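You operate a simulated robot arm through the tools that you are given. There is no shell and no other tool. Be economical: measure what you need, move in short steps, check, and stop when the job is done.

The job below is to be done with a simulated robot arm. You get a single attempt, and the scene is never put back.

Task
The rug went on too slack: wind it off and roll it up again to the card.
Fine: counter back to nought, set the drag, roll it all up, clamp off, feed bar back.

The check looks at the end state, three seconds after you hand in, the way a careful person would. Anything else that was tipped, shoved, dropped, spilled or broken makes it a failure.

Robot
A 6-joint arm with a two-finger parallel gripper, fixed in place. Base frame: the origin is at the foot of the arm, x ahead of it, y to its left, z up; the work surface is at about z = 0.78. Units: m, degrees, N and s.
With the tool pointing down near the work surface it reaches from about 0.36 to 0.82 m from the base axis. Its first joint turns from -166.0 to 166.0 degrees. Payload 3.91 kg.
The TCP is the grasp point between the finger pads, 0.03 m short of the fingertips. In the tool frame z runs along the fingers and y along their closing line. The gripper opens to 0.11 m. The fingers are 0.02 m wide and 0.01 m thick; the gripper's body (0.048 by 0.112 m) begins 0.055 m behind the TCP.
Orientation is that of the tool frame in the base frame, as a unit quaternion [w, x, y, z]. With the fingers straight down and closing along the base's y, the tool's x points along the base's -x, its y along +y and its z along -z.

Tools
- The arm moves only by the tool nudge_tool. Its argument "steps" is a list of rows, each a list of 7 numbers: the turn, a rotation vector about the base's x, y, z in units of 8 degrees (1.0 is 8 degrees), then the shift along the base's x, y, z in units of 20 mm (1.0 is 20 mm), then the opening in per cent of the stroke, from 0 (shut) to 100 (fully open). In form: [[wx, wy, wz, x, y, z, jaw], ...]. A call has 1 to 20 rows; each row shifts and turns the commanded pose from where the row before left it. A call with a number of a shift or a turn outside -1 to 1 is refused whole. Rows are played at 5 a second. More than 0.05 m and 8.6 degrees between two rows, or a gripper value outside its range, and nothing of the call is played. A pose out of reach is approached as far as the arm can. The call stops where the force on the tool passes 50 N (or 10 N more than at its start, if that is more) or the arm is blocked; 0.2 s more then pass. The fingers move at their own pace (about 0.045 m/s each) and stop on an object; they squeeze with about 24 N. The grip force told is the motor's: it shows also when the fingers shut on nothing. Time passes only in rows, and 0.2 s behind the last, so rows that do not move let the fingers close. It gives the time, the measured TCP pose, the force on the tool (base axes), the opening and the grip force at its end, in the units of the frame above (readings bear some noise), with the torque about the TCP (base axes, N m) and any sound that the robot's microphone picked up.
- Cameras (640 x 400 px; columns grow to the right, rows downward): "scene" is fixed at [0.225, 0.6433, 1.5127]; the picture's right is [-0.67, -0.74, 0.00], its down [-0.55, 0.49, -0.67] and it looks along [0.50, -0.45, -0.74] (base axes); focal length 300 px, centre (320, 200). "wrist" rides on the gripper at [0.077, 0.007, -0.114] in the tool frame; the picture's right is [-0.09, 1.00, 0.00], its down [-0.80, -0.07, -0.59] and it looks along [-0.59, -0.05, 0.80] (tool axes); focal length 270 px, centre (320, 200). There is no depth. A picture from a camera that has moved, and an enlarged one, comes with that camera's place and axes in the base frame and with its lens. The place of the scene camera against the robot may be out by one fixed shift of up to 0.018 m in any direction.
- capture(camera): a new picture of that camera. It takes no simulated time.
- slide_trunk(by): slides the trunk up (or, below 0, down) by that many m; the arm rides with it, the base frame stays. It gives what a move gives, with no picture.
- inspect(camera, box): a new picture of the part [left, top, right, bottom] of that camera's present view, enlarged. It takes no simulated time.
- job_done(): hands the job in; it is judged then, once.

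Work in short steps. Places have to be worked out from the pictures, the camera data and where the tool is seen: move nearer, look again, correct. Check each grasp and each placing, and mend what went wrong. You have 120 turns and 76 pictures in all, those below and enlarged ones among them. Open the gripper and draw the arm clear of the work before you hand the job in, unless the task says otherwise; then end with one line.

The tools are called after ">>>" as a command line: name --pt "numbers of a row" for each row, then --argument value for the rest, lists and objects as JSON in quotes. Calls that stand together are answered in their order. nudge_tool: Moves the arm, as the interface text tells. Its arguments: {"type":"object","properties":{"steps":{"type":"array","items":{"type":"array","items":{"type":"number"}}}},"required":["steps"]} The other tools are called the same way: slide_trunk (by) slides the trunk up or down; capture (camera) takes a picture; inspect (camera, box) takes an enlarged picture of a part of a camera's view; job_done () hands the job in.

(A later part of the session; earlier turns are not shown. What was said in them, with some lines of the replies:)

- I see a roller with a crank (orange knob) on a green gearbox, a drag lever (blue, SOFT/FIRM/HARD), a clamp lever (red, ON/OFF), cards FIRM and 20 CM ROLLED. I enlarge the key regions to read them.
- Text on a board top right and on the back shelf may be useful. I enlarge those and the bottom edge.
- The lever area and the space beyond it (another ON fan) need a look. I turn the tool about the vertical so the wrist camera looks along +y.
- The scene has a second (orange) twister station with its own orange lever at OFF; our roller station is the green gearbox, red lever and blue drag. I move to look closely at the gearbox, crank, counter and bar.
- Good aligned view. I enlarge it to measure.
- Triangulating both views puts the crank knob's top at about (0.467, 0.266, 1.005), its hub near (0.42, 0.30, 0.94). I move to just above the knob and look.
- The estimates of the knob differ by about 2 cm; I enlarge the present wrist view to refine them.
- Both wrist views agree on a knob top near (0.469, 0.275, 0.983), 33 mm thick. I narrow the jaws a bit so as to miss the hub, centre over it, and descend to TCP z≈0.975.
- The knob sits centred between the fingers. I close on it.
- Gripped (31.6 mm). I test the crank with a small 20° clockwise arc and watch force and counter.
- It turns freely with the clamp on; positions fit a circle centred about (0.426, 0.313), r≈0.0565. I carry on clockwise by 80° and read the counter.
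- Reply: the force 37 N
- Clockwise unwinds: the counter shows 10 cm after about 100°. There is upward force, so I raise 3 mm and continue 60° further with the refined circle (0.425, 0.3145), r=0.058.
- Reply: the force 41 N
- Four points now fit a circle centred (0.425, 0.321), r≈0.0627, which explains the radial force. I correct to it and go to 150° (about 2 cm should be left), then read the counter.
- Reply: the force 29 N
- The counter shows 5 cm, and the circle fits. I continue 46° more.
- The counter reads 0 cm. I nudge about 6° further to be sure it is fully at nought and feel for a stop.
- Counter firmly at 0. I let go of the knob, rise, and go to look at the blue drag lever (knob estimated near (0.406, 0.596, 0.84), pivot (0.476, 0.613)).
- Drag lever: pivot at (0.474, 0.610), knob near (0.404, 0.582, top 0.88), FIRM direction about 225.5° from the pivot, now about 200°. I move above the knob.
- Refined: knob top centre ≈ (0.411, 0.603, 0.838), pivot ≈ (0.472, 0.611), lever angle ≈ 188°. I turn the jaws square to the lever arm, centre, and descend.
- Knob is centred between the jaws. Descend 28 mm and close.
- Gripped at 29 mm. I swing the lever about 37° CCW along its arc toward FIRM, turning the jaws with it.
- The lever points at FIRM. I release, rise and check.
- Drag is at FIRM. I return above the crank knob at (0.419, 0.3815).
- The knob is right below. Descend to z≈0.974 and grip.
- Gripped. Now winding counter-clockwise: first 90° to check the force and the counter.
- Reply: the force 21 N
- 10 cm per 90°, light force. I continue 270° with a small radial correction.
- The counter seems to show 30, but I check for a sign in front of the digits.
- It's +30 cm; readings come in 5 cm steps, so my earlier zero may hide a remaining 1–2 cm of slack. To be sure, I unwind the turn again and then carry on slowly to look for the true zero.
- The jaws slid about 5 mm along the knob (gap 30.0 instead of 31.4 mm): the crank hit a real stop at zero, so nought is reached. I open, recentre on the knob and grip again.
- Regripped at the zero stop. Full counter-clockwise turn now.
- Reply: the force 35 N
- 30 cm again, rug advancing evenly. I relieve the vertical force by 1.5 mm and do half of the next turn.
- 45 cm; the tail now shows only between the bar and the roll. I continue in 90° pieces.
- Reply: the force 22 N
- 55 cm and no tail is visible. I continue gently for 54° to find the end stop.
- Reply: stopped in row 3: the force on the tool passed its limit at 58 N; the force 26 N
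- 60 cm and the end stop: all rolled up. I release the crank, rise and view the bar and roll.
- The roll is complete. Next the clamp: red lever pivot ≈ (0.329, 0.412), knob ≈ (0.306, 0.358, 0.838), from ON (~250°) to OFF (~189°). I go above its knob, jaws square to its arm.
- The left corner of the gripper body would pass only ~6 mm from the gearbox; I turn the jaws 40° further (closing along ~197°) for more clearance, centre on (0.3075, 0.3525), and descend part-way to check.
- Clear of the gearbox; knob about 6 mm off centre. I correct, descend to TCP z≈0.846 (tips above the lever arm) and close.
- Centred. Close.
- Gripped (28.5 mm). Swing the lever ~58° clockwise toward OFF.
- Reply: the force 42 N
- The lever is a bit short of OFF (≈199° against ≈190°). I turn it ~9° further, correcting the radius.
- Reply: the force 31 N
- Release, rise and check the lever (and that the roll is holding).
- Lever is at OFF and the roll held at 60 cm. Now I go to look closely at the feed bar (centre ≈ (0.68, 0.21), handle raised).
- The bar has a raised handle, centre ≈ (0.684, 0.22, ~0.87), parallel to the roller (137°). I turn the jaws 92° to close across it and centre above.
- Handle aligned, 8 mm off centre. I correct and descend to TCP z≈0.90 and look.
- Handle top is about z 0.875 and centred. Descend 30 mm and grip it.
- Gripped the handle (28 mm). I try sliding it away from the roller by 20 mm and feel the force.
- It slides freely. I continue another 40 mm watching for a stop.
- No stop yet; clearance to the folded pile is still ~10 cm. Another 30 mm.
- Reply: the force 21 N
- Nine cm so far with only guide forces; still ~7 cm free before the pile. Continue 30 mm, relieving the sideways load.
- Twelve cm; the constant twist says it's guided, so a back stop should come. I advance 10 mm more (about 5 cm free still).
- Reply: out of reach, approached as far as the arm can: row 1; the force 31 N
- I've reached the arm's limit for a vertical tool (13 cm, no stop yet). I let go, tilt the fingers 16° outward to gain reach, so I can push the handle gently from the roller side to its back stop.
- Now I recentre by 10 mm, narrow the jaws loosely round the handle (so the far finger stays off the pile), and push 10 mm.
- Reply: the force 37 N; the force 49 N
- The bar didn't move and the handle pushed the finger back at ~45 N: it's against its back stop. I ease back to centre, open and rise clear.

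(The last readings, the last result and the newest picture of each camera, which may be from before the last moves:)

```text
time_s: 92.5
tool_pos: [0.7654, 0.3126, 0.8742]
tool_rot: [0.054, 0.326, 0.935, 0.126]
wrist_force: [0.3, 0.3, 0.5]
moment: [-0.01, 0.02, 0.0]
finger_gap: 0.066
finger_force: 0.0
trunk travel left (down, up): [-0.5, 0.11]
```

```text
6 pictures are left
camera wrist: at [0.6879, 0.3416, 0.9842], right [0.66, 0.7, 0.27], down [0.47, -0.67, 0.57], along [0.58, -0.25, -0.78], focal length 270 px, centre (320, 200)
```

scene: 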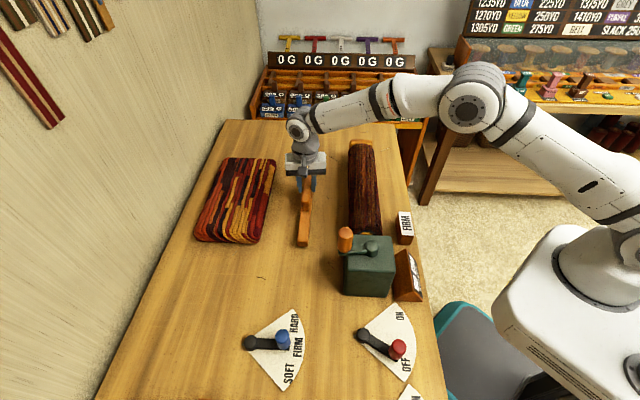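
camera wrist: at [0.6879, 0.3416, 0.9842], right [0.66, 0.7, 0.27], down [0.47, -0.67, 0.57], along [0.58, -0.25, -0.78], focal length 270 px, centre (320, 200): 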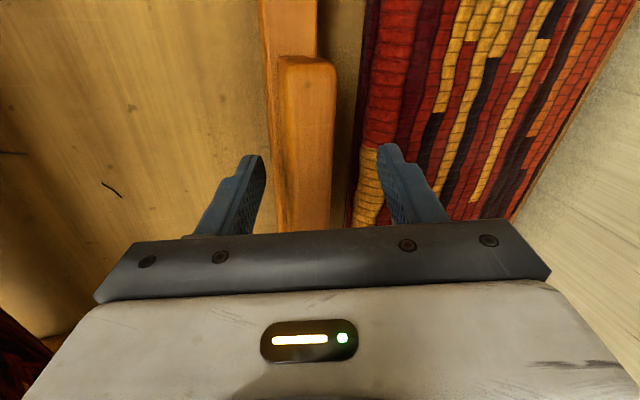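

Clear on both sides. I withdraw along the tool axis, straighten, and move back from the work.

>>> nudge_tool --pt "0 0 0 -0.19 -0.2 0.96 60" --pt "0 0 0 -0.19 -0.2 0.96 60" --pt "0 0 0 -0.19 -0.2 0.96 60" --pt "0 0 0 -0.19 -0.2 0.96 60" --pt "0 0 0 -0.19 -0.2 0.96 60" --pt "0 0 0 -0.19 -0.2 0.96 60" --pt "-0.36 0.345 0 -0.5 -0.2 1 100" --pt "-0.36 0.345 0 -0.5 -0.2 1 100" --pt "-0.36 0.345 0 -0.5 -0.2 1 100" --pt "-0.36 0.345 0 -0.5 -0.2 1 100" --pt "0 0 0 -1 0 1 100" --pt "0 0 0 -1 0 1 100" --pt "0 0 0 -1 0 0.5 100" --pt "0 0 0 -1 0 0 100" --pt "0 0 0 -1 0 0 100" --pt "0 0 0 -1 0 0 100" --pt "0 0 0 -1 0 0 100" --pt "0 0 0 -1 0 0 100" --pt "0 0 0 0 0 0 100"

>>> capture --camera "scene"

>>> inspect --camera "scene" --box '[230, 230, 440, 400]'

```text
time_s: 96.5
tool_pos: [0.541, 0.2706, 1.1161]
tool_rot: [-0.002, 0.33, 0.944, -0.002]
wrist_force: [0.3, 0.3, 0.2]
moment: [0.01, -0.01, -0.01]
finger_gap: 0.1101
finger_force: 0.1
trunk travel left (down, up): [-0.5, 0.11]
```

```text
5 pictures are left
```

scene: 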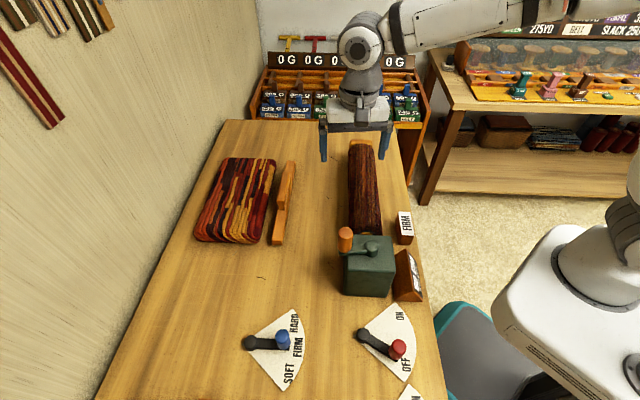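

```text
2.35 times, centred on (335, 315) of scene
camera zoom: at [0.225, 0.6433, 1.5127], right [-0.67, -0.74, 0.0], down [-0.55, 0.49, -0.67], along [0.5, -0.45, -0.74], focal length 706 px, centre (285, -71)
```

zoom: 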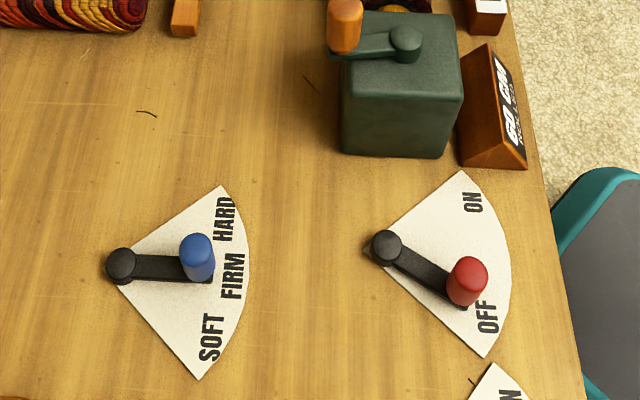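

Roll at 60 cm, drag on FIRM, clamp at OFF, bar at its back stop beside the untouched pile, arm clear and jaws open. I hand in.

>>> job_done

```text
The job is handed in.
```

I wound the rug back to 0, re-rolled all of it (60 cm) with the drag on FIRM, turned the clamp to OFF, and pushed the feed bar back to its stop. I took "back" to mean away from the roller.
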